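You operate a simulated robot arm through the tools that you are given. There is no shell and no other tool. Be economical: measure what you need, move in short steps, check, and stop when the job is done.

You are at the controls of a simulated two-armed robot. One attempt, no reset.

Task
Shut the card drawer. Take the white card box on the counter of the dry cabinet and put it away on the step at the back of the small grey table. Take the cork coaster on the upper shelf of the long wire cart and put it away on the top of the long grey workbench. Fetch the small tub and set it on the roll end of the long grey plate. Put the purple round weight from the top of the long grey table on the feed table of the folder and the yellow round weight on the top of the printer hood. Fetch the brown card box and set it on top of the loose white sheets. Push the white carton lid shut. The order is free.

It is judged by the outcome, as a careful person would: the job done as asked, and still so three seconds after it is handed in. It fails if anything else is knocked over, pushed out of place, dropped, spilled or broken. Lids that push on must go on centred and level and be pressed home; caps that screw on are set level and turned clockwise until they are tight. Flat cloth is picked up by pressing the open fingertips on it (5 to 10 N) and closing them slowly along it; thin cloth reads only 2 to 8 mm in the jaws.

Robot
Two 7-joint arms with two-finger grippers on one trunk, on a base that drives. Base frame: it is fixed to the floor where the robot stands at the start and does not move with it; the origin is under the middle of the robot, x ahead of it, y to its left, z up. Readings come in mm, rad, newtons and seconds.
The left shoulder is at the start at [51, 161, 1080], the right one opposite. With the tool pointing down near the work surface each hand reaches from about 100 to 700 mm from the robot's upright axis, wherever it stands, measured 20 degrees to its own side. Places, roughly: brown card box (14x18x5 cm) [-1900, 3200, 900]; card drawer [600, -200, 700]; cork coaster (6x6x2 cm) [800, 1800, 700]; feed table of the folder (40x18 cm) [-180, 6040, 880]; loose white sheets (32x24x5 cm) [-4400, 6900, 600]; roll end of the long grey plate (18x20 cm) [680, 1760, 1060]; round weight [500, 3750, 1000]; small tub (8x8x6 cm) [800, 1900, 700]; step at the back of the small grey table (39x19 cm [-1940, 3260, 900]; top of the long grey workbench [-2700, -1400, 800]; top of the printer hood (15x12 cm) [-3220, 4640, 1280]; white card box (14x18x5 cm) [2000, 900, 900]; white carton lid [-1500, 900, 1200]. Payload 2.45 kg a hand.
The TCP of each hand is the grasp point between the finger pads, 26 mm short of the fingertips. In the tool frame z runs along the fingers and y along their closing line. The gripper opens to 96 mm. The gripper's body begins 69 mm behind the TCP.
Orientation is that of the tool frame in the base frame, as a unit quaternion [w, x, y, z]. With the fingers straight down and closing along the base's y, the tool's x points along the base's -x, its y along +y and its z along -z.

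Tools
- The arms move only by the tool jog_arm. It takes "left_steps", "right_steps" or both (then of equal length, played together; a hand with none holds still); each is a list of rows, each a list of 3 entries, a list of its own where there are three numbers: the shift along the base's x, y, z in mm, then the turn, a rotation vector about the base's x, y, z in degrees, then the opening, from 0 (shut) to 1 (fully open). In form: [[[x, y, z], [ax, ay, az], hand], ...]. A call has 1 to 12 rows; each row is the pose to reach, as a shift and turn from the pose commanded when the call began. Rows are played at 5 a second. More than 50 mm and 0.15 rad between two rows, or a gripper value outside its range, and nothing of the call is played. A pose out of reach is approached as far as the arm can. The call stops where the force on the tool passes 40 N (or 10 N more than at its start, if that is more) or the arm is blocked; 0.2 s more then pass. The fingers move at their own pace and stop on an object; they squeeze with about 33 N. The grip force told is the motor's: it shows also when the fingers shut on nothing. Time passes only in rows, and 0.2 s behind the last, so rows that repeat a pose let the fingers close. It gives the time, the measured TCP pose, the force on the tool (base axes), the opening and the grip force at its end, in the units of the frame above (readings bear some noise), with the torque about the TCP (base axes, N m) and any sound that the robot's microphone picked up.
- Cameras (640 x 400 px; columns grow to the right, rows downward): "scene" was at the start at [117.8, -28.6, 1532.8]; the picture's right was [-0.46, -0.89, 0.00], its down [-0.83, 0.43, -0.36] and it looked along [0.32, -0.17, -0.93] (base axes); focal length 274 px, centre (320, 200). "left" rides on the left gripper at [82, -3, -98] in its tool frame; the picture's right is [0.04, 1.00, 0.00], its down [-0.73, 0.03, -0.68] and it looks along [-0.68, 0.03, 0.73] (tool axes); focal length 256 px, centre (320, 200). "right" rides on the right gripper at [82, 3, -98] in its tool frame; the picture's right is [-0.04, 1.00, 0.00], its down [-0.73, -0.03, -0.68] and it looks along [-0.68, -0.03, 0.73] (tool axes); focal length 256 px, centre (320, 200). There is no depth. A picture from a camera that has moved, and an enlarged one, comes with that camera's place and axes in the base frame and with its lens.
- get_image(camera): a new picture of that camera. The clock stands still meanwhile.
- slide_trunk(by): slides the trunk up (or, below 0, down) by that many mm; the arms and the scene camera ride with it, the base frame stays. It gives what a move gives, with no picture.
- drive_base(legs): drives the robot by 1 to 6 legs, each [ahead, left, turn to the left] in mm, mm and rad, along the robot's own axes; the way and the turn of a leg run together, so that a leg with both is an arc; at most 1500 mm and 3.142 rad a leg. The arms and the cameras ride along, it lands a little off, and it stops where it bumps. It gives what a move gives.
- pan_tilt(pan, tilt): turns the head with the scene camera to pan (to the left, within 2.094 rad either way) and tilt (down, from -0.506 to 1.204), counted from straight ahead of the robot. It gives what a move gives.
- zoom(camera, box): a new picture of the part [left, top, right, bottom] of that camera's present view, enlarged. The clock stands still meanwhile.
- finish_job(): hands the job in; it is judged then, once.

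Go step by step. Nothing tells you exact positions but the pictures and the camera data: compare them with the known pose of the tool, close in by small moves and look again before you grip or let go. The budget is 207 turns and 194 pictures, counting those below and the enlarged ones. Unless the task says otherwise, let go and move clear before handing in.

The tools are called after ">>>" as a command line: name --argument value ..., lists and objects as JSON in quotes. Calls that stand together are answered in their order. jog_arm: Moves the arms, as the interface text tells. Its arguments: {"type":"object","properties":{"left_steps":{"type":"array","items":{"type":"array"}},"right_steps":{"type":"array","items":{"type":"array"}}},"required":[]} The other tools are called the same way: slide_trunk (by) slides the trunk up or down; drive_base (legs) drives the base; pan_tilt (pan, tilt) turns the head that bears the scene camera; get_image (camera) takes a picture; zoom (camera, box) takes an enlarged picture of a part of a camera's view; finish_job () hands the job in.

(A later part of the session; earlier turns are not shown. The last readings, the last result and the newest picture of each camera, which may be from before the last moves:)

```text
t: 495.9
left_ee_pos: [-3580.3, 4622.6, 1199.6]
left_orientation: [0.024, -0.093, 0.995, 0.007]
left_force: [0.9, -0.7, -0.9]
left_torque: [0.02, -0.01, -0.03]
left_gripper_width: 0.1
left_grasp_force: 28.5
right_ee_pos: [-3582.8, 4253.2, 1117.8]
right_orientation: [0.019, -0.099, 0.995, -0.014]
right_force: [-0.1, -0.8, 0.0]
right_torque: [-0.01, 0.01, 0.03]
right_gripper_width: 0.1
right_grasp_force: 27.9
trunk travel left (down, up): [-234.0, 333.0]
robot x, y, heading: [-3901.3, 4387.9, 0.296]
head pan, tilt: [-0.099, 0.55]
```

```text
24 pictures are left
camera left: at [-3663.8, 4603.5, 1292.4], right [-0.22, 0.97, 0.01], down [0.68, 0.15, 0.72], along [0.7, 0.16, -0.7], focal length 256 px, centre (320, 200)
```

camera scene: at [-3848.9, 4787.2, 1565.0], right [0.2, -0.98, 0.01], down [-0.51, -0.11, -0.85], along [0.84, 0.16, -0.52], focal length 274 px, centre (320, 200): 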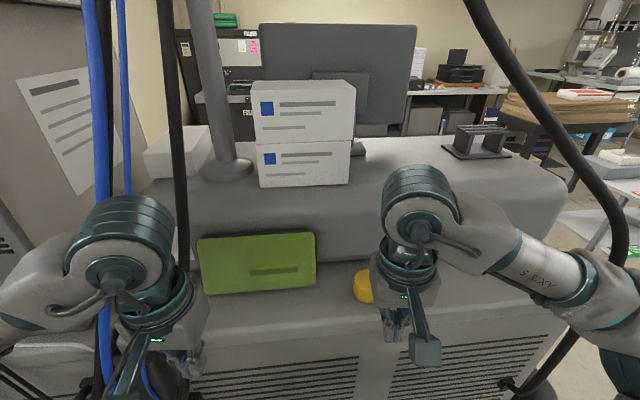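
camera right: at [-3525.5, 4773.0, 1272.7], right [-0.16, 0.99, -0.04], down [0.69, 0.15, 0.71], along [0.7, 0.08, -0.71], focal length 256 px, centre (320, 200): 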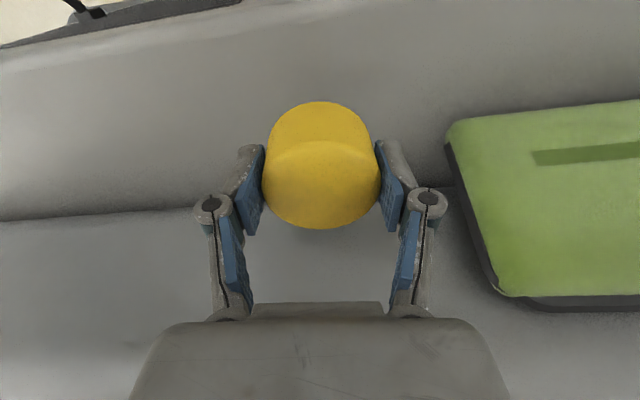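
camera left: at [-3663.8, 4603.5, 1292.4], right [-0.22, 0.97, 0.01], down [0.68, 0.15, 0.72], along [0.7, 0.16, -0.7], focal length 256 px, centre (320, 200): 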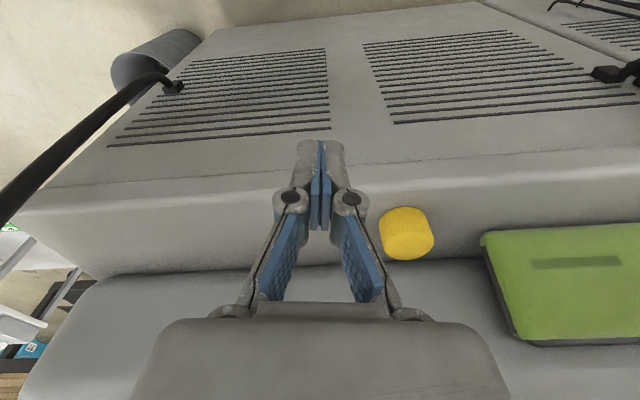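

The weight shows at about (-3447,4755). I'll bring the open left hand over it and look.

>>> jog_arm --left_steps '[[[27, 26, 0], [0, 0, 0], 0.85], [[53, 53, 0], [0, 0, 0], 0.85], [[80, 79, 0], [0, 0, 0], 0.85], [[106, 105, 0], [-0.5, 1, 0], 0.85], [[133, 130, 0], [-0.8, 2, 0], 0.85]]'

>>> get_image --camera "left"

```text
t: 497.1
left_ee_pos: [-3437.5, 4720.6, 1205.3]
left_orientation: [0.008, -0.091, 0.996, 0.014]
left_force: [-0.3, -0.8, 0.1]
left_torque: [0.06, 0.02, -0.02]
left_gripper_width: 81.6
left_grasp_force: 0.0
right_ee_pos: [-3576.6, 4221.7, 1111.7]
right_orientation: [0.017, -0.097, 0.995, -0.002]
right_force: [0.6, -0.1, 0.2]
right_torque: [0.02, 0.0, -0.01]
right_gripper_width: 0.1
right_grasp_force: 28.6
trunk travel left (down, up): [-234.0, 333.0]
robot x, y, heading: [-3899.6, 4385.3, 0.292]
head pan, tilt: [-0.099, 0.55]
```

```text
23 pictures are left
camera left: at [-3517.9, 4701.7, 1300.1], right [-0.22, 0.97, 0.02], down [0.71, 0.14, 0.69], along [0.67, 0.17, -0.72], focal length 256 px, centre (320, 200)
```

left: 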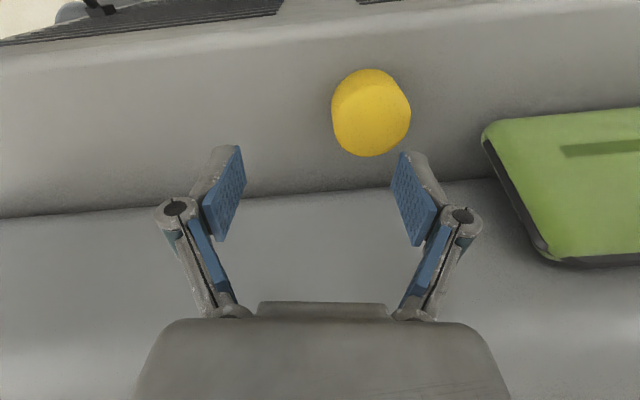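

The body is swaying a little; the weight is at (-3442,4764). I'll hold with the correction for a moment and see where the hand settles.

>>> jog_arm --left_steps '[[[5, 11, -10], [0, 0, 0], 0.85], [[5, 11, -20], [0, 0, 0], 0.85], [[5, 11, -20], [0, 0, 0], 0.85], [[5, 11, -20], [0, 0, 0], 0.85], [[5, 11, -20], [0, 0, 0], 0.85], [[5, 11, -20], [0, 0, 0], 0.85], [[5, 11, -20], [0, 0, 0], 0.85], [[5, 11, -20], [0, 0, 0], 0.85], [[5, 11, -20], [0, 0, 0], 0.85], [[5, 11, -20], [0, 0, 0], 0.85], [[5, 11, -20], [0, 0, 0], 0.85], [[5, 11, -20], [0, 0, 0], 0.85]]'

>>> get_image --camera "left"

```text
t: 499.7
left_ee_pos: [-3434.5, 4730.6, 1184.9]
left_orientation: [0.006, -0.09, 0.996, 0.014]
left_force: [0.0, -1.6, -0.2]
left_torque: [0.07, 0.01, 0.01]
left_gripper_width: 81.4
left_grasp_force: 0.1
right_ee_pos: [-3576.9, 4222.4, 1113.4]
right_orientation: [0.017, -0.097, 0.995, -0.002]
right_force: [-0.5, -0.4, -0.3]
right_torque: [0.03, 0.02, 0.01]
right_gripper_width: 0.2
right_grasp_force: 28.4
trunk travel left (down, up): [-234.0, 333.0]
robot x, y, heading: [-3900.7, 4388.6, 0.292]
head pan, tilt: [-0.099, 0.55]
```

```text
22 pictures are left
camera left: at [-3514.4, 4711.3, 1280.5], right [-0.22, 0.97, 0.03], down [0.71, 0.14, 0.69], along [0.67, 0.17, -0.72], focal length 256 px, centre (320, 200)
```

left: 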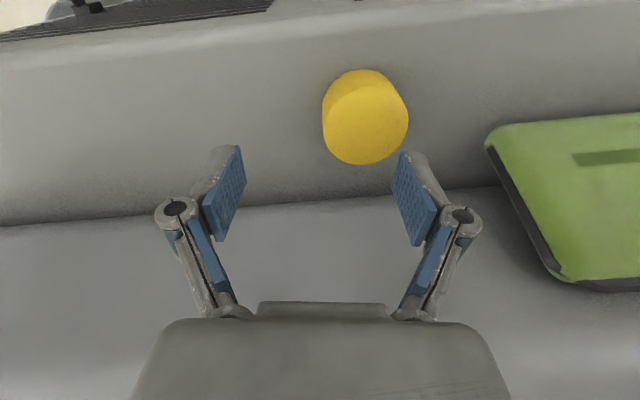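

The hand settled 33 mm south of the weight. I'll correct by that measured offset, descend, close, and lift.

>>> jog_arm --left_steps '[[[-4, 17, 0], [0, 0, 0], 0.85], [[-7, 33, -5], [0, 0, 0], 0.85], [[-7, 33, -25], [0, 0, 0], 0.85], [[-7, 33, -45], [0, 0, 0], 0.85], [[-7, 33, -58], [0, 0, 0], 0.85], [[-7, 33, -58], [0, 0, 0], 0.6], [[-7, 33, -58], [0, 0, 0], 0.4], [[-7, 33, -58], [0, 0, 0], 0.3], [[-7, 33, -58], [0, 0, 0], 0.3]]'

>>> get_image --camera "left"

```text
t: 501.9
left_ee_pos: [-3459.4, 4803.0, 1121.8]
left_orientation: [0.011, -0.095, 0.995, 0.001]
left_force: [0.3, 0.4, -3.5]
left_torque: [-0.02, -0.02, 0.03]
left_gripper_width: 58.3
left_grasp_force: 33.0
right_ee_pos: [-3591.8, 4258.5, 1120.4]
right_orientation: [0.024, -0.101, 0.994, -0.014]
right_force: [0.2, -0.3, -0.5]
right_torque: [0.04, -0.01, -0.02]
right_gripper_width: 0.0
right_grasp_force: 28.6
trunk travel left (down, up): [-234.0, 333.0]
robot x, y, heading: [-3901.4, 4393.8, 0.299]
head pan, tilt: [-0.099, 0.55]
stopped in row 9 (left hand): the arm was blocked; the commanded pose is now the measured one
```

```text
21 pictures are left
camera left: at [-3540.4, 4784.7, 1218.6], right [-0.23, 0.97, 0.0], down [0.7, 0.16, 0.69], along [0.68, 0.16, -0.72], focal length 256 px, centre (320, 200)
```

left: 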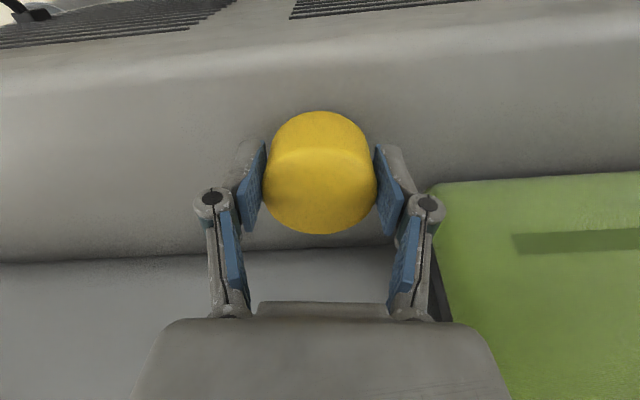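

Got the yellow weight in the left hand. I'll lift it, tuck the right hand further back, move 200 mm forward and raise the trunk gradually.

>>> jog_arm --left_steps '[[[0, 0, 30], [0, 0, 0], 0.3], [[-10, -15, 60], [0, 0, 0], 0.3], [[-30, -30, 95], [0, 0, 0], 0.3], [[-45, -45, 130], [0, 0, 0], 0.3], [[-60, -60, 160], [0, 0, 0], 0.3]]' --right_steps '[[[-15, -10, 0], [0, 0, 0], 0], [[-30, -20, 0], [0, 0, 0], 0], [[-45, -30, -10], [0, 0, 0], 0], [[-60, -35, -20], [0, 0, 0], 0], [[-60, -40, -20], [0, 0, 0], 0]]'

>>> slide_trunk --by 90

>>> slide_trunk --by 80

>>> drive_base --legs '[[190, 0, 0]]'

>>> get_image --camera "scene"

```text
t: 503.1
left_ee_pos: [-3512.5, 4713.5, 1291.1]
left_orientation: [0.01, -0.093, 0.996, 0.009]
left_force: [0.0, -2.9, -2.9]
left_torque: [0.15, 0.04, -0.04]
left_gripper_width: 58.6
left_grasp_force: 32.9
right_ee_pos: [-3646.3, 4193.0, 1097.8]
right_orientation: [0.021, -0.099, 0.995, -0.004]
right_force: [0.4, -0.1, 0.3]
right_torque: [0.06, 0.02, -0.02]
right_gripper_width: 0.0
right_grasp_force: 28.1
trunk travel left (down, up): [-234.0, 333.0]
robot x, y, heading: [-3901.0, 4388.0, 0.298]
head pan, tilt: [-0.099, 0.55]
```

```text
t: 504.4
left_ee_pos: [-3520.3, 4754.5, 1372.1]
left_orientation: [0.011, -0.096, 0.995, -0.002]
left_force: [-0.2, 0.9, -3.3]
left_torque: [-0.06, 0.03, 0.01]
left_gripper_width: 58.3
left_grasp_force: 33.0
right_ee_pos: [-3653.0, 4226.4, 1190.9]
right_orientation: [0.022, -0.102, 0.994, -0.017]
right_force: [-1.1, 0.0, -0.5]
right_torque: [0.0, -0.01, 0.04]
right_gripper_width: 0.0
right_grasp_force: 27.9
trunk travel left (down, up): [-324.0, 243.0]
robot x, y, heading: [-3903.6, 4397.8, 0.296]
head pan, tilt: [-0.099, 0.55]
```

```text
t: 505.6
left_ee_pos: [-3519.7, 4745.3, 1453.7]
left_orientation: [0.01, -0.094, 0.996, 0.001]
left_force: [0.0, 0.8, -3.0]
left_torque: [-0.03, 0.04, -0.04]
left_gripper_width: 58.6
left_grasp_force: 32.4
right_ee_pos: [-3650.8, 4219.1, 1271.1]
right_orientation: [0.023, -0.101, 0.995, -0.014]
right_force: [0.1, 0.1, -0.1]
right_torque: [0.01, 0.02, -0.02]
right_gripper_width: 0.0
right_grasp_force: 28.2
trunk travel left (down, up): [-404.0, 163.0]
robot x, y, heading: [-3900.2, 4393.3, 0.297]
head pan, tilt: [-0.099, 0.55]
```

```text
t: 507.1
left_ee_pos: [-3343.6, 4800.5, 1456.4]
left_orientation: [0.012, -0.096, 0.995, 0.0]
left_force: [-0.4, 0.4, -3.2]
left_torque: [-0.04, -0.03, 0.0]
left_gripper_width: 58.3
left_grasp_force: 33.1
right_ee_pos: [-3473.4, 4274.1, 1268.9]
right_orientation: [0.024, -0.103, 0.994, -0.014]
right_force: [0.2, 0.6, -0.1]
right_torque: [-0.01, -0.04, 0.03]
right_gripper_width: 0.0
right_grasp_force: 28.3
trunk travel left (down, up): [-404.0, 163.0]
robot x, y, heading: [-3720.2, 4451.1, 0.301]
head pan, tilt: [-0.099, 0.55]
```

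```text
20 pictures are left
camera scene: at [-3638.8, 4459.5, 1737.1], right [0.2, -0.98, 0.0], down [-0.51, -0.1, -0.85], along [0.84, 0.17, -0.52], focal length 274 px, centre (320, 200)
```

scene: 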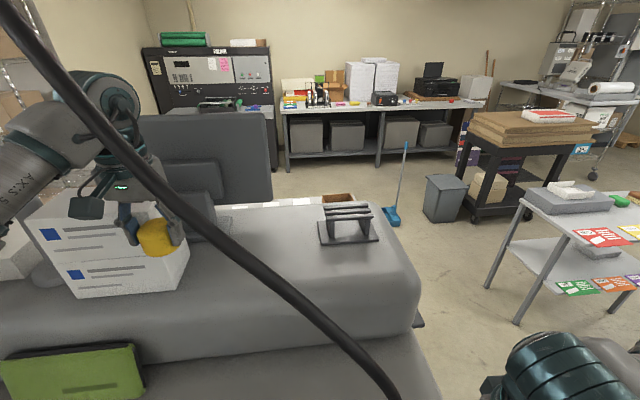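

Steady and in position. The cable passes in front of the arm, so I'll go down and south together in small steps, keeping the forearm clear of it and away from the white cartons.

>>> jog_arm --left_steps '[[[5, -20, -22], [0, 0, 0], 0.3], [[10, -40, -44], [0, 0, 0], 0.3], [[18, -60, -64], [0, 0, 0], 0.3], [[35, -80, -80], [0, 0, 0], 0.3], [[55, -100, -90], [0, 0, 0], 0.3], [[78, -120, -96], [0, 0, 0], 0.3], [[100, -140, -100], [0, 0, 0], 0.3], [[120, -155, -104], [0, 0, 0], 0.3]]'

>>> get_image --camera "left"

```text
t: 508.9
left_ee_pos: [-3217.1, 4639.5, 1352.2]
left_orientation: [0.011, -0.097, 0.995, 0.004]
left_force: [-0.4, 1.1, -3.4]
left_torque: [0.02, 0.02, 0.0]
left_gripper_width: 58.6
left_grasp_force: 33.0
right_ee_pos: [-3469.6, 4268.9, 1268.7]
right_orientation: [0.023, -0.103, 0.994, -0.013]
right_force: [-0.1, -0.3, 0.5]
right_torque: [0.0, 0.02, 0.0]
right_gripper_width: 0.1
right_grasp_force: 28.5
trunk travel left (down, up): [-404.0, 163.0]
robot x, y, heading: [-3721.2, 4452.2, 0.298]
head pan, tilt: [-0.099, 0.55]
```

```text
19 pictures are left
camera left: at [-3297.7, 4621.5, 1446.6], right [-0.23, 0.97, 0.0], down [0.7, 0.16, 0.7], along [0.68, 0.16, -0.72], focal length 256 px, centre (320, 200)
```

left: 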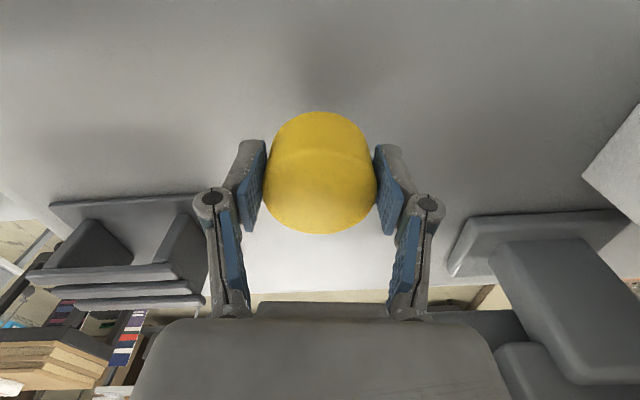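

The weight is exactly over the free hood top between the stand and the monitor. I'll lower it until it touches.

>>> jog_arm --left_steps '[[[0, 0, -15], [0, 0, 0], 0.3], [[0, 0, -28], [0, 0, 0], 0.3], [[0, 0, -36], [0, 0, 0], 0.3], [[0, 0, -42], [0, 0, 0], 0.3], [[0, 0, -47], [0, 0, 0], 0.3], [[0, 0, -51], [0, 0, 0], 0.3]]'

```text
t: 510.0
left_ee_pos: [-3227.7, 4652.1, 1312.6]
left_orientation: [0.019, -0.089, 0.996, -0.012]
left_force: [2.6, -10.4, 14.0]
left_torque: [0.03, -0.01, -0.04]
left_gripper_width: 58.4
left_grasp_force: 33.2
right_ee_pos: [-3477.9, 4286.0, 1272.7]
right_orientation: [0.026, -0.103, 0.994, -0.02]
right_force: [0.3, 1.0, 0.3]
right_torque: [-0.05, -0.02, 0.01]
right_gripper_width: 0.0
right_grasp_force: 28.6
trunk travel left (down, up): [-404.0, 163.0]
robot x, y, heading: [-3720.1, 4451.5, 0.297]
head pan, tilt: [-0.099, 0.55]
stopped in row 5 (left hand): the force on the tool passed its limit at 44 N (the readings are from after the stop); the commanded pose is now the measured one
```

Contact at z 1312 means the hood top is there. I'll release and rise straight up, then retreat the way I came.

>>> jog_arm --left_steps '[[[0, 0, 2], [0, 0, 0], 0.3], [[0, 0, 2], [0, 0, 0], 0.55], [[0, 0, 2], [0, 0, 0], 0.8], [[0, 0, 4], [0, 0, 0], 0.85], [[0, 0, 25], [0, 0, 0], 0.85], [[0, 5, 55], [0, 0, 0], 0.85], [[-10, 25, 65], [0, 0, 0], 0.85], [[-35, 50, 75], [0, 0, 0], 0.85], [[-60, 75, 90], [0, 0, 0], 0.6], [[-85, 100, 105], [0, 0, 0], 0.3], [[-105, 125, 120], [0, 0, 0], 0]]'

>>> get_image --camera "scene"

```text
t: 512.4
left_ee_pos: [-3330.9, 4770.0, 1432.4]
left_orientation: [0.017, -0.089, 0.996, -0.008]
left_force: [0.7, -0.5, 0.9]
left_torque: [0.01, -0.03, 0.0]
left_gripper_width: 0.0
left_grasp_force: 28.9
right_ee_pos: [-3475.9, 4277.4, 1272.3]
right_orientation: [0.027, -0.102, 0.994, -0.018]
right_force: [0.5, -0.1, -1.0]
right_torque: [0.04, 0.0, 0.0]
right_gripper_width: 0.1
right_grasp_force: 28.7
trunk travel left (down, up): [-404.0, 163.0]
robot x, y, heading: [-3724.0, 4451.3, 0.292]
head pan, tilt: [-0.099, 0.55]
```

```text
18 pictures are left
camera scene: at [-3636.1, 4461.1, 1736.9], right [0.2, -0.98, 0.0], down [-0.51, -0.1, -0.85], along [0.84, 0.17, -0.52], focal length 274 px, centre (320, 200)
```

scene: 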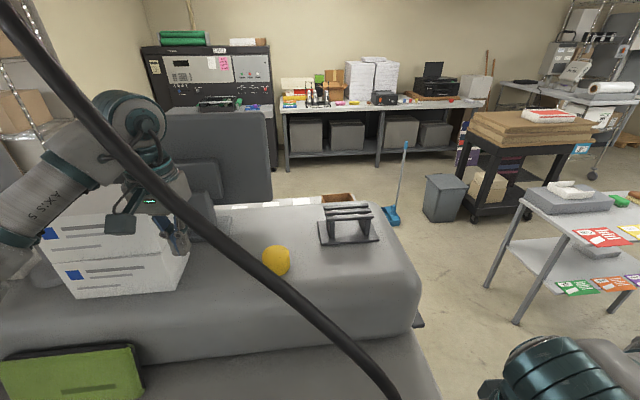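

The yellow weight sits on the hood. I'll back off, lower the trunk, tuck the arms, and thread the gap back out.

>>> drive_base --legs '[[-210, 0, 0]]'

>>> slide_trunk --by -170

>>> jog_arm --left_steps '[[[-15, -22, -15], [0, 0, 0], 0], [[-30, -45, -30], [0, 0, 0], 0], [[-45, -68, -45], [0, 0, 0], 0], [[-57, -90, -60], [0, 0, 0], 0], [[-57, -90, -60], [0, 0, 0], 0]]' --right_steps '[[[33, 30, 0], [0, 0, 0], 0], [[66, 60, 0], [0, 0, 0], 0], [[100, 92, 0], [0, 0, 0], 0], [[135, 124, 0], [0, 0, 0], 0], [[165, 152, 0], [0, 0, 0], 0]]'

>>> drive_base --legs '[[-111, -419, 0], [448, -507, 0], [511, -24, 0]]'

```text
t: 514.1
left_ee_pos: [-3528.6, 4712.0, 1430.2]
left_orientation: [0.016, -0.088, 0.996, -0.009]
left_force: [-0.2, 0.0, -0.3]
left_torque: [0.0, 0.03, -0.01]
left_gripper_width: 0.0
left_grasp_force: 28.6
right_ee_pos: [-3674.7, 4221.1, 1271.8]
right_orientation: [0.023, -0.1, 0.995, -0.02]
right_force: [0.8, 0.7, 0.5]
right_torque: [0.0, 0.0, 0.01]
right_gripper_width: 0.2
right_grasp_force: 28.6
trunk travel left (down, up): [-404.0, 163.0]
robot x, y, heading: [-3924.7, 4387.8, 0.292]
head pan, tilt: [-0.099, 0.55]
```

```text
t: 516.0
left_ee_pos: [-3535.7, 4707.2, 1263.5]
left_orientation: [0.019, -0.088, 0.996, -0.008]
left_force: [-0.9, -0.3, 0.4]
left_torque: [0.01, 0.01, 0.05]
left_gripper_width: 0.0
left_grasp_force: 28.3
right_ee_pos: [-3682.0, 4217.4, 1103.5]
right_orientation: [0.027, -0.099, 0.995, -0.018]
right_force: [0.4, -0.2, 0.4]
right_torque: [0.0, -0.04, -0.04]
right_gripper_width: 0.3
right_grasp_force: 28.5
trunk travel left (down, up): [-234.0, 333.0]
robot x, y, heading: [-3924.0, 4386.7, 0.297]
head pan, tilt: [-0.099, 0.55]
```

```text
t: 517.2
left_ee_pos: [-3591.1, 4618.1, 1202.4]
left_orientation: [0.018, -0.089, 0.996, -0.008]
left_force: [-0.2, 0.0, -0.3]
left_torque: [0.01, -0.01, 0.01]
left_gripper_width: 0.2
left_grasp_force: 28.9
right_ee_pos: [-3514.5, 4369.6, 1102.0]
right_orientation: [0.027, -0.099, 0.995, -0.018]
right_force: [0.3, 0.3, -0.1]
right_torque: [-0.03, -0.02, -0.01]
right_gripper_width: 0.1
right_grasp_force: 28.7
trunk travel left (down, up): [-234.0, 333.0]
robot x, y, heading: [-3925.2, 4389.1, 0.293]
head pan, tilt: [-0.099, 0.55]
```

```text
t: 525.8
left_ee_pos: [-2499.3, 3969.7, 1202.3]
left_orientation: [0.019, -0.089, 0.996, -0.011]
left_force: [0.2, 0.6, -0.3]
left_torque: [-0.04, 0.04, 0.02]
left_gripper_width: 0.1
left_grasp_force: 28.6
right_ee_pos: [-2422.8, 3720.5, 1102.7]
right_orientation: [0.027, -0.1, 0.994, -0.02]
right_force: [0.3, 0.1, 0.3]
right_torque: [-0.02, -0.02, 0.0]
right_gripper_width: 0.0
right_grasp_force: 27.7
trunk travel left (down, up): [-234.0, 333.0]
robot x, y, heading: [-2832.4, 3735.1, 0.294]
head pan, tilt: [-0.099, 0.55]
```

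Through the gap. Next I'll cross the open floor, turn to face west, and strafe south down the aisle toward the carton cart.

>>> drive_base --legs '[[350, 0, 0], [740, 208, 0], [0, 0, 3.13]]'

>>> drive_base --legs '[[-84, 869, 0]]'

>>> get_image --camera "scene"

```text
t: 539.1
left_ee_pos: [-2174.0, 4017.8, 1203.3]
left_orientation: [-0.009, 0.996, 0.088, -0.021]
left_force: [-0.3, -0.1, 0.1]
left_torque: [-0.02, -0.01, -0.01]
left_gripper_width: 0.1
left_grasp_force: 29.2
right_ee_pos: [-2250.6, 4266.3, 1105.5]
right_orientation: [-0.019, 0.994, 0.099, -0.028]
right_force: [1.2, -0.4, 0.4]
right_torque: [0.0, 0.03, -0.02]
right_gripper_width: 0.0
right_grasp_force: 28.1
trunk travel left (down, up): [-234.0, 333.0]
robot x, y, heading: [-1849.3, 4245.1, -2.849]
head pan, tilt: [-0.099, 0.55]
```

```text
t: 543.8
left_ee_pos: [-1840.0, 3222.3, 1205.0]
left_orientation: [-0.003, 0.995, 0.093, -0.022]
left_force: [-0.6, 0.9, -0.6]
left_torque: [-0.05, -0.05, 0.0]
left_gripper_width: 0.0
left_grasp_force: 28.5
right_ee_pos: [-1918.0, 3470.4, 1106.1]
right_orientation: [-0.014, 0.994, 0.103, -0.028]
right_force: [-0.2, 1.1, -0.5]
right_torque: [-0.04, -0.03, 0.01]
right_gripper_width: 0.0
right_grasp_force: 28.4
trunk travel left (down, up): [-234.0, 333.0]
robot x, y, heading: [-1513.7, 3449.4, -2.837]
head pan, tilt: [-0.099, 0.55]
```

```text
17 pictures are left
camera scene: at [-1679.3, 3412.0, 1564.5], right [-0.2, 0.98, -0.01], down [0.52, 0.1, -0.85], along [-0.83, -0.17, -0.53], focal length 274 px, centre (320, 200)
```

scene: 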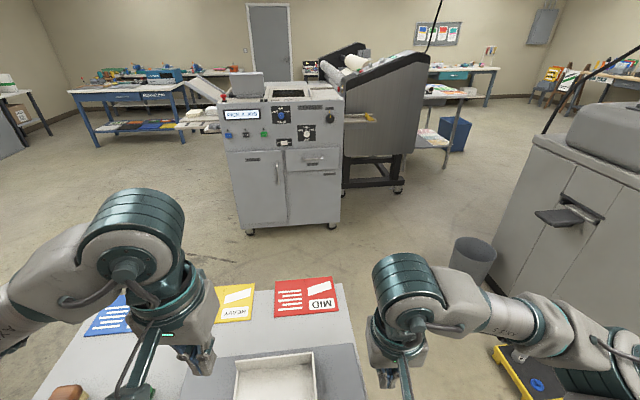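

All is in place there. I'll continue south down the aisle to the carton cart.

>>> drive_base --legs '[[-60, 780, 0], [10, 780, 0], [0, 820, 0]]'

>>> pan_tilt --pan 0.1 --tilt 0.55

>>> get_image --camera "scene"

```text
t: 555.8
left_ee_pos: [-1117.8, 964.0, 1206.9]
left_orientation: [-0.004, 0.997, 0.079, -0.023]
left_force: [0.9, 1.0, -0.4]
left_torque: [-0.08, 0.02, 0.01]
left_gripper_width: 0.1
left_grasp_force: 28.6
right_ee_pos: [-1190.5, 1213.6, 1107.5]
right_orientation: [-0.014, 0.995, 0.09, -0.03]
right_force: [0.5, 0.4, 0.6]
right_torque: [-0.02, -0.04, 0.03]
right_gripper_width: 0.0
right_grasp_force: 28.7
trunk travel left (down, up): [-234.0, 333.0]
robot x, y, heading: [-790.6, 1175.8, -2.861]
head pan, tilt: [-0.099, 0.55]
```

```text
t: 556.5
left_ee_pos: [-1112.0, 956.6, 1206.5]
left_orientation: [-0.007, 0.996, 0.08, -0.025]
left_force: [-0.5, 0.3, -0.2]
left_torque: [0.02, 0.02, -0.01]
left_gripper_width: 0.0
left_grasp_force: 28.2
right_ee_pos: [-1185.8, 1206.9, 1109.8]
right_orientation: [-0.018, 0.995, 0.091, -0.033]
right_force: [0.2, 0.0, -0.5]
right_torque: [-0.02, 0.0, 0.01]
right_gripper_width: 0.1
right_grasp_force: 28.3
trunk travel left (down, up): [-234.0, 333.0]
robot x, y, heading: [-792.1, 1179.8, -2.865]
head pan, tilt: [0.099, 0.55]
```

```text
16 pictures are left
camera scene: at [-945.5, 1110.0, 1564.5], right [-0.37, 0.93, 0.01], down [0.49, 0.2, -0.85], along [-0.79, -0.31, -0.53], focal length 274 px, centre (320, 200)
```

scene: 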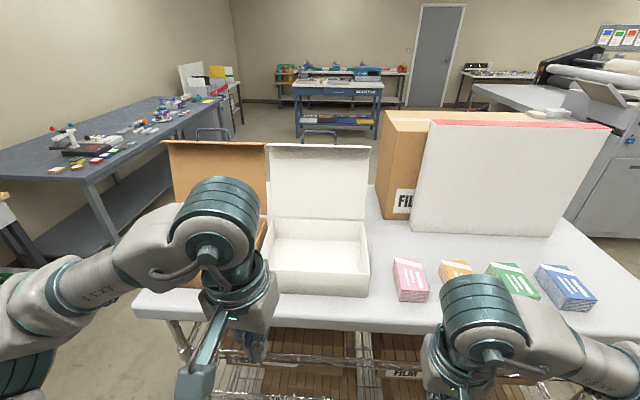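

Steady in front of the cart, with both hands free. I'll close the lid with the left hand, using its left part; I'll raise the trunk just 60 mm, pitch the hand forward and lift it, then move straight in.

>>> slide_trunk --by 60

>>> jog_arm --left_steps '[[[0, -5, 10], [-1.7, 6.2, 0], 0], [[0, -10, 20], [-3.5, 12.4, 0], 0], [[3, -15, 35], [-5.2, 18.6, 0], 0], [[5, -20, 50], [-7, 24.8, 0], 0], [[6, -25, 65], [-8.8, 31, 0], 0], [[8, -30, 85], [-10.5, 37.2, 0], 0], [[8, -30, 105], [-12.3, 43.3, 0], 0]]'

>>> drive_base --legs '[[185, 0, 0]]'

>>> get_image --camera "left"

```text
t: 557.5
left_ee_pos: [-1115.9, 965.1, 1267.4]
left_orientation: [-0.004, 0.997, 0.079, -0.025]
left_force: [0.6, 0.0, 0.2]
left_torque: [-0.03, 0.03, 0.02]
left_gripper_width: 0.1
left_grasp_force: 28.3
right_ee_pos: [-1187.9, 1214.4, 1167.8]
right_orientation: [-0.015, 0.995, 0.09, -0.031]
right_force: [-0.3, -0.3, 0.2]
right_torque: [-0.01, 0.0, 0.0]
right_gripper_width: 0.2
right_grasp_force: 28.4
trunk travel left (down, up): [-294.0, 273.0]
robot x, y, heading: [-794.6, 1181.3, -2.87]
head pan, tilt: [0.099, 0.55]
```

```text
t: 559.1
left_ee_pos: [-1102.2, 923.8, 1372.0]
left_orientation: [0.069, 0.912, 0.07, -0.399]
left_force: [0.3, -0.7, -0.6]
left_torque: [0.03, 0.02, -0.05]
left_gripper_width: 0.2
left_grasp_force: 28.4
right_ee_pos: [-1183.3, 1205.3, 1169.0]
right_orientation: [-0.018, 0.995, 0.091, -0.033]
right_force: [-0.1, -0.4, 0.7]
right_torque: [0.03, 0.01, 0.02]
right_gripper_width: 0.1
right_grasp_force: 28.7
trunk travel left (down, up): [-294.0, 273.0]
robot x, y, heading: [-795.6, 1179.0, -2.867]
head pan, tilt: [0.099, 0.55]
```

```text
t: 560.6
left_ee_pos: [-1282.4, 882.8, 1373.2]
left_orientation: [0.07, 0.912, 0.068, -0.398]
left_force: [-0.1, 0.0, -0.1]
left_torque: [-0.02, 0.0, 0.01]
left_gripper_width: 0.1
left_grasp_force: 28.6
right_ee_pos: [-1362.2, 1163.9, 1168.6]
right_orientation: [-0.015, 0.995, 0.09, -0.033]
right_force: [0.7, 1.3, 0.9]
right_torque: [0.01, 0.03, 0.02]
right_gripper_width: 0.5
right_grasp_force: 28.5
trunk travel left (down, up): [-294.0, 273.0]
robot x, y, heading: [-966.3, 1129.7, -2.869]
head pan, tilt: [0.099, 0.55]
```

```text
15 pictures are left
camera left: at [-1157.1, 911.0, 1377.7], right [0.21, -0.98, 0.04], down [0.0, 0.05, 1.0], along [-0.98, -0.21, 0.01], focal length 256 px, centre (320, 200)
```

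left: 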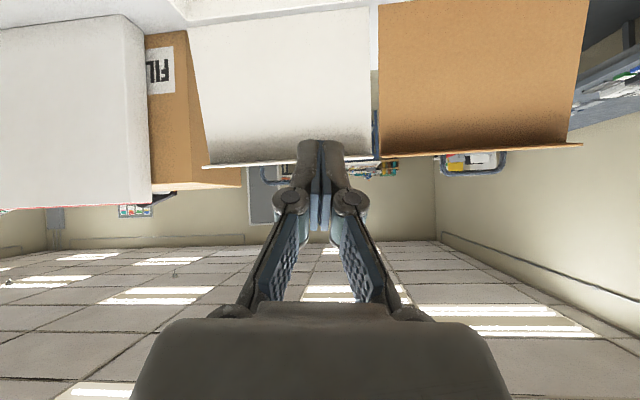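

The lid's top edge is at z≈1327 and the finger line is 48 mm left of its centre, clear of the handle. I'll pass the fingertips over the edge to just behind it.

>>> jog_arm --left_steps '[[[-38, -11, 0], [0, 0, 0], 0], [[-76, -23, 0], [0, 0, 0], 0], [[-114, -35, 0], [0, 0, 0], 0], [[-152, -46, 0], [0, 0, 0], 0], [[-190, -58, 0], [0, 0, 0], 0], [[-228, -69, 0], [0, 0, 0], 0], [[-264, -80, 0], [0, 0, 0], 0]]' --right_steps '[[[8, 3, 15], [0, 0, 0], 0], [[16, 6, 30], [0, 0, 0], 0], [[25, 8, 45], [0, 0, 0], 0], [[35, 10, 60], [0, 0, 0], 0], [[45, 13, 60], [0, 0, 0], 0], [[55, 16, 60], [0, 0, 0], 0], [[60, 17, 60], [0, 0, 0], 0]]'

>>> get_image --camera "scene"

```text
t: 562.2
left_ee_pos: [-1548.5, 805.5, 1370.9]
left_orientation: [0.071, 0.912, 0.068, -0.398]
left_force: [0.6, 0.1, 0.5]
left_torque: [-0.03, -0.04, 0.02]
left_gripper_width: 0.0
left_grasp_force: 28.4
right_ee_pos: [-1304.7, 1181.1, 1228.7]
right_orientation: [-0.015, 0.995, 0.09, -0.032]
right_force: [-0.4, 0.6, 0.3]
right_torque: [-0.02, 0.02, 0.03]
right_gripper_width: 0.1
right_grasp_force: 27.9
trunk travel left (down, up): [-294.0, 273.0]
robot x, y, heading: [-967.6, 1126.9, -2.869]
head pan, tilt: [0.099, 0.55]
```

```text
14 pictures are left
camera scene: at [-1091.7, 1087.7, 1626.3], right [-0.36, 0.93, 0.0], down [0.49, 0.19, -0.85], along [-0.79, -0.31, -0.53], focal length 274 px, centre (320, 200)
```

scene: 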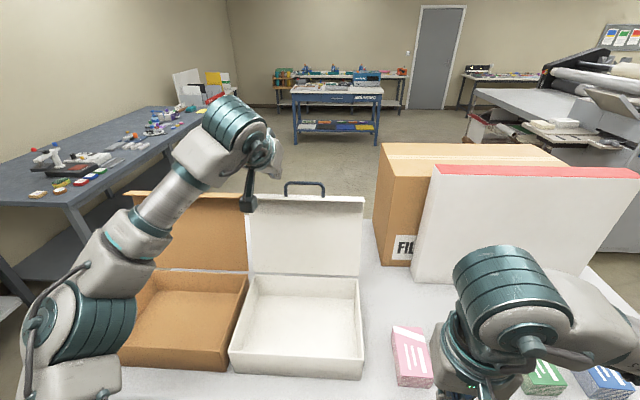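

Steady, and the fingers are behind the lid's top edge. Now I'll dip behind it and draw the lid forward along its arc.

>>> jog_arm --left_steps '[[[0, 0, -20], [0, 0, 0], 0], [[0, 0, -42], [0, 0, 0], 0], [[5, 1, -58], [0, 0, 0], 0], [[30, 9, -56], [0, 0, 0], 0], [[52, 16, -53], [0, 0, 0], 0], [[76, 23, -54], [0, 0, 0], 0], [[99, 30, -58], [0, 0, 0], 0], [[121, 37, -67], [0, 0, 0], 0], [[143, 43, -77], [0, 0, 0], 0], [[164, 50, -92], [0, 0, 0], 0], [[180, 55, -108], [0, 0, 0], 0]]'

>>> get_image --camera "scene"

```text
t: 563.0
left_ee_pos: [-1534.8, 804.9, 1331.5]
left_orientation: [0.07, 0.906, 0.07, -0.412]
left_force: [-0.9, -0.9, 1.4]
left_torque: [0.03, -0.07, 0.01]
left_gripper_width: 0.1
left_grasp_force: 28.3
right_ee_pos: [-1298.6, 1180.3, 1231.3]
right_orientation: [-0.015, 0.995, 0.09, -0.035]
right_force: [-0.5, 0.6, 0.6]
right_torque: [-0.02, 0.01, 0.02]
right_gripper_width: 0.0
right_grasp_force: 28.5
trunk travel left (down, up): [-294.0, 273.0]
robot x, y, heading: [-972.1, 1122.1, -2.87]
head pan, tilt: [0.099, 0.55]
stopped in row 3 (left hand): the force on the tool passed its limit at 51 N (the readings are from after the stop); the commanded pose is now the measured one
```

```text
13 pictures are left
camera scene: at [-1086.3, 1085.1, 1626.6], right [-0.36, 0.93, 0.0], down [0.49, 0.19, -0.85], along [-0.79, -0.31, -0.52], focal length 274 px, centre (320, 200)
```

scene: 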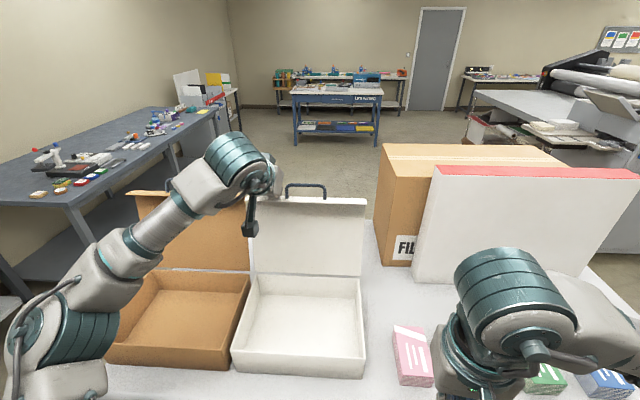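

The finger is resting on the lid's edge with its tip already about 23 mm down behind it, enough to hook. I'll ease up a touch and pull forward along the arc.

>>> jog_arm --left_steps '[[[11, 3, 3], [0, 0, 0], 0], [[24, 7, 5], [0, 0, 0], 0], [[35, 11, 7], [0, 0, 0], 0], [[47, 14, 8], [0, 0, 0], 0], [[70, 21, 7], [0, 0, 0], 0], [[94, 28, 2], [0, 0, 0], 0], [[116, 35, -6], [0, 0, 0], 0], [[138, 42, -17], [0, 0, 0], 0], [[158, 48, -31], [0, 0, 0], 0], [[175, 53, -48], [0, 0, 0], 0], [[191, 58, -71], [0, 0, 0], 0], [[199, 60, -96], [0, 0, 0], 0]]'

>>> get_image --camera "scene"

```text
t: 565.6
left_ee_pos: [-1338.3, 861.6, 1233.5]
left_orientation: [0.068, 0.906, 0.071, -0.411]
left_force: [-0.2, 0.0, 1.2]
left_torque: [0.0, -0.01, -0.04]
left_gripper_width: 0.1
left_grasp_force: 28.5
right_ee_pos: [-1299.5, 1177.3, 1231.6]
right_orientation: [-0.016, 0.995, 0.09, -0.035]
right_force: [-0.3, -0.4, -0.3]
right_torque: [0.01, -0.01, 0.02]
right_gripper_width: 0.1
right_grasp_force: 28.7
trunk travel left (down, up): [-294.0, 273.0]
robot x, y, heading: [-970.4, 1128.6, -2.866]
head pan, tilt: [0.099, 0.55]
```

```text
12 pictures are left
camera scene: at [-1088.4, 1081.2, 1626.5], right [-0.36, 0.93, 0.0], down [0.49, 0.19, -0.85], along [-0.79, -0.31, -0.53], focal length 274 px, centre (320, 200)
```

scene: 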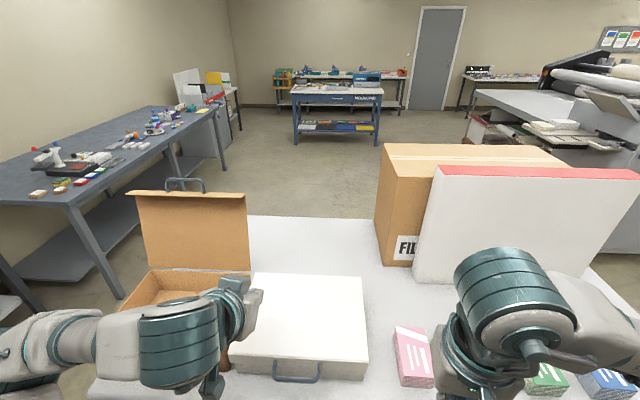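

The lid has swung shut. I'll press it gently down near its front centre to make sure it is home, then lift off.

>>> jog_arm --left_steps '[[[0, 38, 0], [0, 0, 0], 0], [[0, 74, 0], [0, 0, 0], 0], [[0, 74, -30], [0, 0, 0], 0], [[0, 74, -50], [0, 0, 0], 0], [[0, 74, -60], [0, 0, 0], 0], [[0, 74, -66], [0, 0, 0], 0], [[0, 74, -71], [0, 0, 0], 0], [[0, 74, -76], [0, 0, 0], 0]]'

>>> jog_arm --left_steps '[[[0, 0, 30], [0, 0, 0], 0], [[10, -10, 70], [3, -8, 0], 0], [[30, -20, 100], [5, -16, 0], 0], [[50, -30, 120], [7, -24, 0], 0], [[60, -40, 120], [9, -32, 0], 0], [[70, -40, 120], [12, -40, 0], 0]]'

>>> zoom --camera "scene" --box '[120, 180, 420, 400]'

```text
t: 567.4
left_ee_pos: [-1337.3, 938.0, 1158.3]
left_orientation: [0.069, 0.906, 0.07, -0.411]
left_force: [1.3, 0.4, 0.3]
left_torque: [0.01, 0.0, -0.02]
left_gripper_width: 0.0
left_grasp_force: 28.4
right_ee_pos: [-1298.5, 1179.5, 1231.3]
right_orientation: [-0.015, 0.995, 0.09, -0.034]
right_force: [-0.3, 0.7, 0.4]
right_torque: [0.01, -0.04, -0.02]
right_gripper_width: 0.1
right_grasp_force: 28.3
trunk travel left (down, up): [-294.0, 273.0]
robot x, y, heading: [-969.7, 1127.5, -2.868]
head pan, tilt: [0.099, 0.55]
```

```text
t: 568.8
left_ee_pos: [-1266.3, 893.5, 1277.7]
left_orientation: [-0.005, 0.994, 0.083, -0.068]
left_force: [0.0, -0.6, -0.4]
left_torque: [0.01, -0.01, 0.03]
left_gripper_width: 0.0
left_grasp_force: 28.4
right_ee_pos: [-1299.1, 1177.7, 1230.5]
right_orientation: [-0.016, 0.995, 0.091, -0.034]
right_force: [0.5, -0.3, -0.4]
right_torque: [0.02, -0.03, 0.03]
right_gripper_width: 0.1
right_grasp_force: 28.4
trunk travel left (down, up): [-294.0, 273.0]
robot x, y, heading: [-967.9, 1128.8, -2.872]
head pan, tilt: [0.099, 0.55]
```

```text
1.82 times, centred on (270, 290) of scene
camera zoom: at [-1088.2, 1081.6, 1626.5], right [-0.36, 0.93, 0.0], down [0.49, 0.19, -0.85], along [-0.79, -0.31, -0.53], focal length 497 px, centre (411, 36)
```

zoom: 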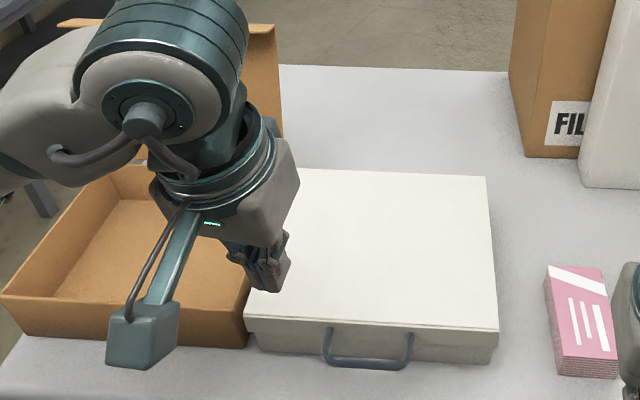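

No contact was felt at that depth, so the lid lies lower than I assumed. I'll press again, going down until I feel it.

>>> jog_arm --left_steps '[[[-30, 20, -20], [0, 0, 0], 0], [[-60, 35, -50], [0, 0, 0], 0], [[-80, 47, -85], [0, 0, 0], 0], [[-80, 47, -115], [0, 0, 0], 0], [[-80, 47, -130], [0, 0, 0], 0], [[-80, 47, -140], [0, 0, 0], 0], [[-80, 47, -148], [0, 0, 0], 0], [[-80, 47, -155], [0, 0, 0], 0], [[-80, 47, -161], [0, 0, 0], 0], [[-80, 47, -167], [0, 0, 0], 0]]'

```text
t: 570.1
left_ee_pos: [-1344.3, 947.7, 1156.9]
left_orientation: [-0.008, 0.993, 0.085, -0.078]
left_force: [3.0, -0.3, 13.3]
left_torque: [-0.03, -0.18, 0.07]
left_gripper_width: 6.0
left_grasp_force: 28.8
right_ee_pos: [-1294.7, 1180.2, 1233.1]
right_orientation: [-0.015, 0.995, 0.09, -0.036]
right_force: [-0.4, 0.8, 0.6]
right_torque: [-0.01, -0.03, -0.02]
right_gripper_width: 0.0
right_grasp_force: 28.7
trunk travel left (down, up): [-294.0, 273.0]
robot x, y, heading: [-972.1, 1125.9, -2.868]
head pan, tilt: [0.099, 0.55]
stopped in row 6 (left hand): the force on the tool passed its limit at 50 N (the readings are from after the stop); the commanded pose is now the measured one
```

The lid resisted with 50 N, so it is fully shut. I'll lift off, back away, and drive to the long wire cart for the tub.

>>> jog_arm --left_steps '[[[0, 0, 30], [0, 0, 0], 0], [[10, 0, 70], [0, 0, 0], 0], [[35, 5, 105], [0, 0, 0], 0], [[70, 10, 125], [0, 0, 0], 0], [[105, 15, 130], [0, 0, 0], 0]]'

>>> drive_base --legs '[[-300, 0, 0]]'

>>> slide_trunk --by -60

>>> drive_base --legs '[[0, 0, -1.495], [-700, -700, 0], [0, -760, 0]]'

>>> get_image --camera "scene"

```text
t: 571.3
left_ee_pos: [-1238.8, 959.9, 1286.1]
left_orientation: [-0.007, 0.993, 0.086, -0.077]
left_force: [-0.4, 0.6, -0.2]
left_torque: [0.0, -0.01, -0.03]
left_gripper_width: 0.0
left_grasp_force: 28.0
right_ee_pos: [-1295.1, 1179.2, 1232.6]
right_orientation: [-0.015, 0.995, 0.09, -0.036]
right_force: [0.0, -0.7, -0.7]
right_torque: [0.03, 0.0, 0.01]
right_gripper_width: 0.0
right_grasp_force: 28.3
trunk travel left (down, up): [-294.0, 273.0]
robot x, y, heading: [-970.8, 1123.2, -2.873]
head pan, tilt: [0.099, 0.55]
```

```text
t: 573.3
left_ee_pos: [-963.7, 1038.8, 1285.9]
left_orientation: [-0.007, 0.993, 0.086, -0.076]
left_force: [0.2, 0.5, 0.0]
left_torque: [0.04, -0.04, -0.05]
left_gripper_width: 0.0
left_grasp_force: 28.1
right_ee_pos: [-1018.1, 1257.8, 1232.4]
right_orientation: [-0.016, 0.995, 0.089, -0.035]
right_force: [0.5, -0.8, -0.6]
right_torque: [0.02, -0.01, 0.03]
right_gripper_width: 0.4
right_grasp_force: 28.5
trunk travel left (down, up): [-294.0, 273.0]
robot x, y, heading: [-691.9, 1208.5, -2.873]
head pan, tilt: [0.099, 0.55]
```

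```text
t: 574.3
left_ee_pos: [-958.2, 1040.8, 1227.0]
left_orientation: [-0.007, 0.993, 0.085, -0.079]
left_force: [0.2, -0.2, 0.6]
left_torque: [0.0, 0.02, 0.0]
left_gripper_width: 0.2
left_grasp_force: 28.8
right_ee_pos: [-1013.2, 1258.5, 1172.9]
right_orientation: [-0.015, 0.995, 0.089, -0.037]
right_force: [0.8, -0.5, 0.2]
right_torque: [-0.01, -0.02, -0.01]
right_gripper_width: 0.0
right_grasp_force: 29.1
trunk travel left (down, up): [-234.0, 333.0]
robot x, y, heading: [-686.0, 1205.9, -2.869]
head pan, tilt: [0.099, 0.55]
```

```text
t: 586.8
left_ee_pos: [733.9, 1286.0, 1225.9]
left_orientation: [-0.06, 0.783, -0.617, -0.051]
left_force: [0.0, -0.5, 0.4]
left_torque: [0.03, -0.01, 0.02]
left_gripper_width: 0.0
left_grasp_force: 28.4
right_ee_pos: [946.9, 1355.9, 1174.1]
right_orientation: [-0.038, 0.788, -0.614, -0.017]
right_force: [-0.8, -0.6, 0.6]
right_torque: [0.01, 0.02, -0.01]
right_gripper_width: 0.0
right_grasp_force: 28.4
trunk travel left (down, up): [-234.0, 333.0]
robot x, y, heading: [913.8, 1029.0, 1.91]
head pan, tilt: [0.099, 0.55]
```

```text
10 pictures are left
camera scene: at [852.4, 1183.1, 1564.7], right [0.91, 0.42, 0.0], down [0.22, -0.48, -0.85], along [-0.36, 0.77, -0.53], focal length 274 px, centre (320, 200)
```

scene: 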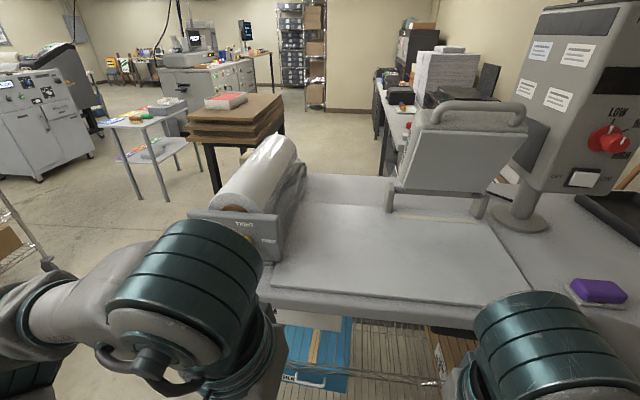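

The tub is about 800 mm ahead and 200 mm right. I'll move 110 mm closer, lower the trunk, and pitch the right hand 40° in front of the shelf opening.

>>> drive_base --legs '[[110, 0, 0]]'

>>> slide_trunk --by -174

>>> jog_arm --right_steps '[[[0, 5, -25], [5.6, 2, 0.7], 1], [[0, 10, -55], [11.3, 3.9, 1.4], 1], [[-3, 20, -85], [16.9, 5.9, 2.2], 1], [[-6, 40, -110], [22.5, 7.9, 2.9], 1], [[-10, 65, -130], [28.2, 9.8, 3.6], 1], [[-15, 95, -145], [33.8, 11.8, 4.3], 1]]'

>>> get_image --camera "right"

```text
t: 588.0
left_ee_pos: [702.2, 1389.4, 1227.3]
left_orientation: [-0.057, 0.783, -0.617, -0.053]
left_force: [-0.8, 0.4, -0.3]
left_torque: [0.0, -0.01, 0.01]
left_gripper_width: 0.0
left_grasp_force: 28.3
right_ee_pos: [916.6, 1457.2, 1174.5]
right_orientation: [-0.037, 0.787, -0.616, -0.018]
right_force: [0.8, 0.1, 0.3]
right_torque: [-0.02, -0.01, -0.02]
right_gripper_width: 0.0
right_grasp_force: 28.9
trunk travel left (down, up): [-234.0, 333.0]
robot x, y, heading: [881.2, 1136.2, 1.909]
head pan, tilt: [0.099, 0.55]
```

```text
t: 590.0
left_ee_pos: [699.8, 1384.9, 1054.8]
left_orientation: [-0.06, 0.783, -0.617, -0.055]
left_force: [-0.2, 0.6, -0.3]
left_torque: [0.03, 0.04, -0.02]
left_gripper_width: 0.0
left_grasp_force: 28.4
right_ee_pos: [913.8, 1453.9, 1001.5]
right_orientation: [-0.039, 0.788, -0.615, -0.019]
right_force: [0.2, -0.2, 0.4]
right_torque: [0.05, 0.01, -0.03]
right_gripper_width: 0.3
right_grasp_force: 28.5
trunk travel left (down, up): [-60.0, 507.0]
robot x, y, heading: [880.4, 1137.9, 1.912]
head pan, tilt: [0.099, 0.55]
```

```text
t: 591.4
left_ee_pos: [707.8, 1388.0, 1054.5]
left_orientation: [-0.056, 0.783, -0.617, -0.056]
left_force: [0.7, -0.9, 0.0]
left_torque: [-0.01, 0.02, 0.0]
left_gripper_width: 0.0
left_grasp_force: 28.9
right_ee_pos: [872.9, 1582.0, 887.1]
right_orientation: [-0.199, 0.759, -0.555, -0.277]
right_force: [0.4, 0.4, 0.5]
right_torque: [0.01, 0.02, 0.02]
right_gripper_width: 95.9
right_grasp_force: 0.0
right hand out of reach, approached as far as the arm can: row 4, 5, 6
trunk travel left (down, up): [-60.0, 507.0]
robot x, y, heading: [880.6, 1136.2, 1.909]
head pan, tilt: [0.099, 0.55]
```

```text
9 pictures are left
camera right: at [908.4, 1461.1, 910.2], right [-0.96, -0.28, 0.03], down [-0.01, 0.13, 0.99], along [-0.28, 0.95, -0.13], focal length 256 px, centre (320, 200)
```

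right: 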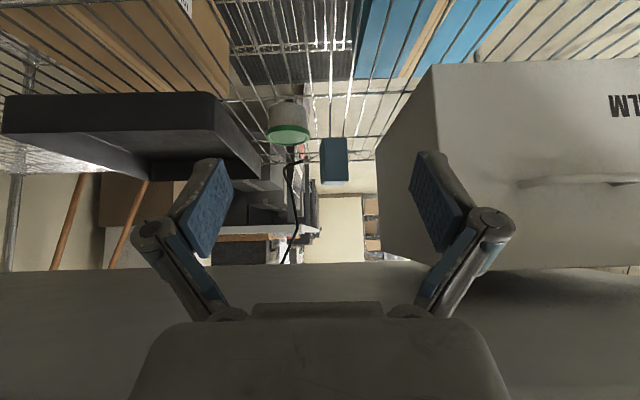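

The tub is at about (843,1848). I'll go in and down toward it with the fingers open, straddling it.

>>> jog_arm --right_steps '[[[-4, 30, -35], [0, 0, 0], 0.92], [[-8, 62, -68], [0, 0, 0], 0.92], [[-12, 98, -95], [0, 0, 0], 0.92], [[-16, 136, -113], [0, 0, 0], 0.92], [[-20, 175, -127], [0, 0, 0], 0.92], [[-23, 205, -137], [0, 0, 0], 0.92]]'

>>> get_image --camera "right"

```text
t: 592.8
left_ee_pos: [700.0, 1385.5, 1053.6]
left_orientation: [-0.06, 0.783, -0.617, -0.054]
left_force: [-0.7, -1.2, 0.6]
left_torque: [-0.02, 0.02, -0.03]
left_gripper_width: 0.0
left_grasp_force: 28.6
right_ee_pos: [844.0, 1783.7, 753.8]
right_orientation: [-0.202, 0.759, -0.554, -0.277]
right_force: [0.1, 0.3, 0.1]
right_torque: [-0.02, -0.02, -0.01]
right_gripper_width: 88.2
right_grasp_force: 0.1
trunk travel left (down, up): [-60.0, 507.0]
robot x, y, heading: [882.8, 1133.1, 1.905]
head pan, tilt: [0.099, 0.55]
```

```text
8 pictures are left
camera right: at [879.2, 1664.6, 776.5], right [-0.96, -0.28, 0.03], down [-0.01, 0.13, 0.99], along [-0.28, 0.95, -0.13], focal length 256 px, centre (320, 200)
```

right: 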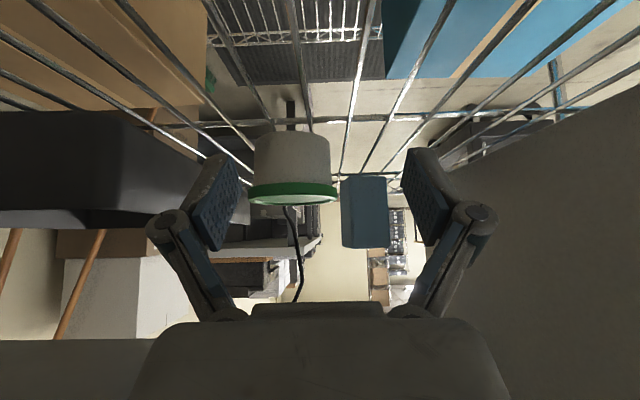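

The tub is 18 mm right and about 60 mm ahead. I'll align, slide the fingers around it, and close.

>>> jog_arm --right_steps '[[[15, 4, 0], [0, 0, 0], 0.9], [[17, 8, -4], [0, 0, 0], 0.88], [[9, 32, -8], [0, 0, 0], 0.88], [[2, 58, -11], [0, 0, 0], 0.88], [[2, 58, -11], [0, 0, 0], 0.7], [[2, 58, -11], [0, 0, 0], 0.55], [[2, 58, -11], [0, 0, 0], 0.45], [[2, 58, -11], [0, 0, 0], 0.45], [[2, 58, 0], [0, 0, 0], 0.45], [[2, 58, 12], [0, 0, 0], 0.45]]'

>>> get_image --camera "right"

```text
t: 595.0
left_ee_pos: [700.3, 1385.1, 1053.8]
left_orientation: [-0.058, 0.783, -0.616, -0.054]
left_force: [-0.3, -1.1, -0.9]
left_torque: [0.0, -0.01, -0.02]
left_gripper_width: 0.2
left_grasp_force: 28.0
right_ee_pos: [844.8, 1841.6, 765.2]
right_orientation: [-0.201, 0.758, -0.555, -0.277]
right_force: [0.5, 0.3, -0.1]
right_torque: [-0.03, 0.01, 0.02]
right_gripper_width: 43.5
right_grasp_force: 0.2
trunk travel left (down, up): [-60.0, 507.0]
robot x, y, heading: [880.3, 1133.2, 1.911]
head pan, tilt: [0.099, 0.55]
```

```text
7 pictures are left
camera right: at [880.6, 1720.6, 788.8], right [-0.96, -0.28, 0.03], down [-0.01, 0.13, 0.99], along [-0.28, 0.95, -0.13], focal length 256 px, centre (320, 200)
```

right: 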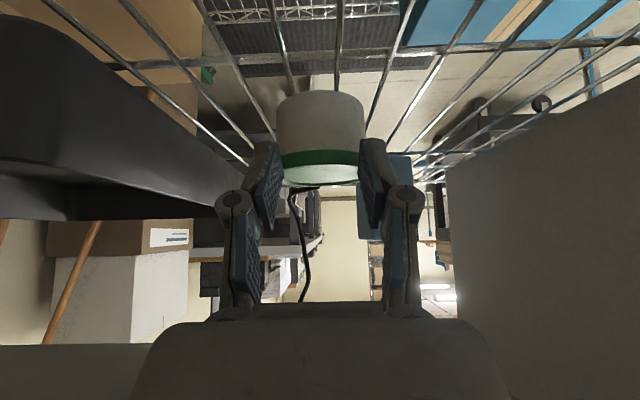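

The fingers closed short of its middle and nudged the tub about 28 mm further in; it's still upright. I'll open, step back, lower, go further around it and close again.

>>> jog_arm --right_steps '[[[4, -14, 0], [0, 0, 0], 0.7], [[4, -14, 0], [0, 0, 0], 0.92], [[4, -14, -12], [0, 0, 0], 0.92], [[4, -14, -21], [0, 0, 0], 0.92], [[-2, 6, -21], [0, 0, 0], 0.92], [[-7, 24, -21], [0, 0, 0], 0.92], [[-12, 41, -21], [0, 0, 0], 0.92], [[-12, 41, -21], [0, 0, 0], 0.75], [[-12, 41, -21], [0, 0, 0], 0.6], [[-12, 41, -21], [0, 0, 0], 0.5], [[-12, 41, -21], [0, 0, 0], 0.45], [[-12, 41, -21], [0, 0, 0], 0.45]]'

```text
t: 597.6
left_ee_pos: [699.4, 1385.3, 1055.4]
left_orientation: [-0.058, 0.783, -0.617, -0.053]
left_force: [-0.6, 0.5, -0.1]
left_torque: [0.03, -0.03, 0.02]
left_gripper_width: 0.0
left_grasp_force: 28.8
right_ee_pos: [832.9, 1881.9, 744.0]
right_orientation: [-0.202, 0.759, -0.554, -0.278]
right_force: [-0.8, 0.8, 0.7]
right_torque: [-0.01, 0.01, 0.0]
right_gripper_width: 73.9
right_grasp_force: 32.9
trunk travel left (down, up): [-60.0, 507.0]
robot x, y, heading: [881.1, 1135.7, 1.913]
head pan, tilt: [0.099, 0.55]
```

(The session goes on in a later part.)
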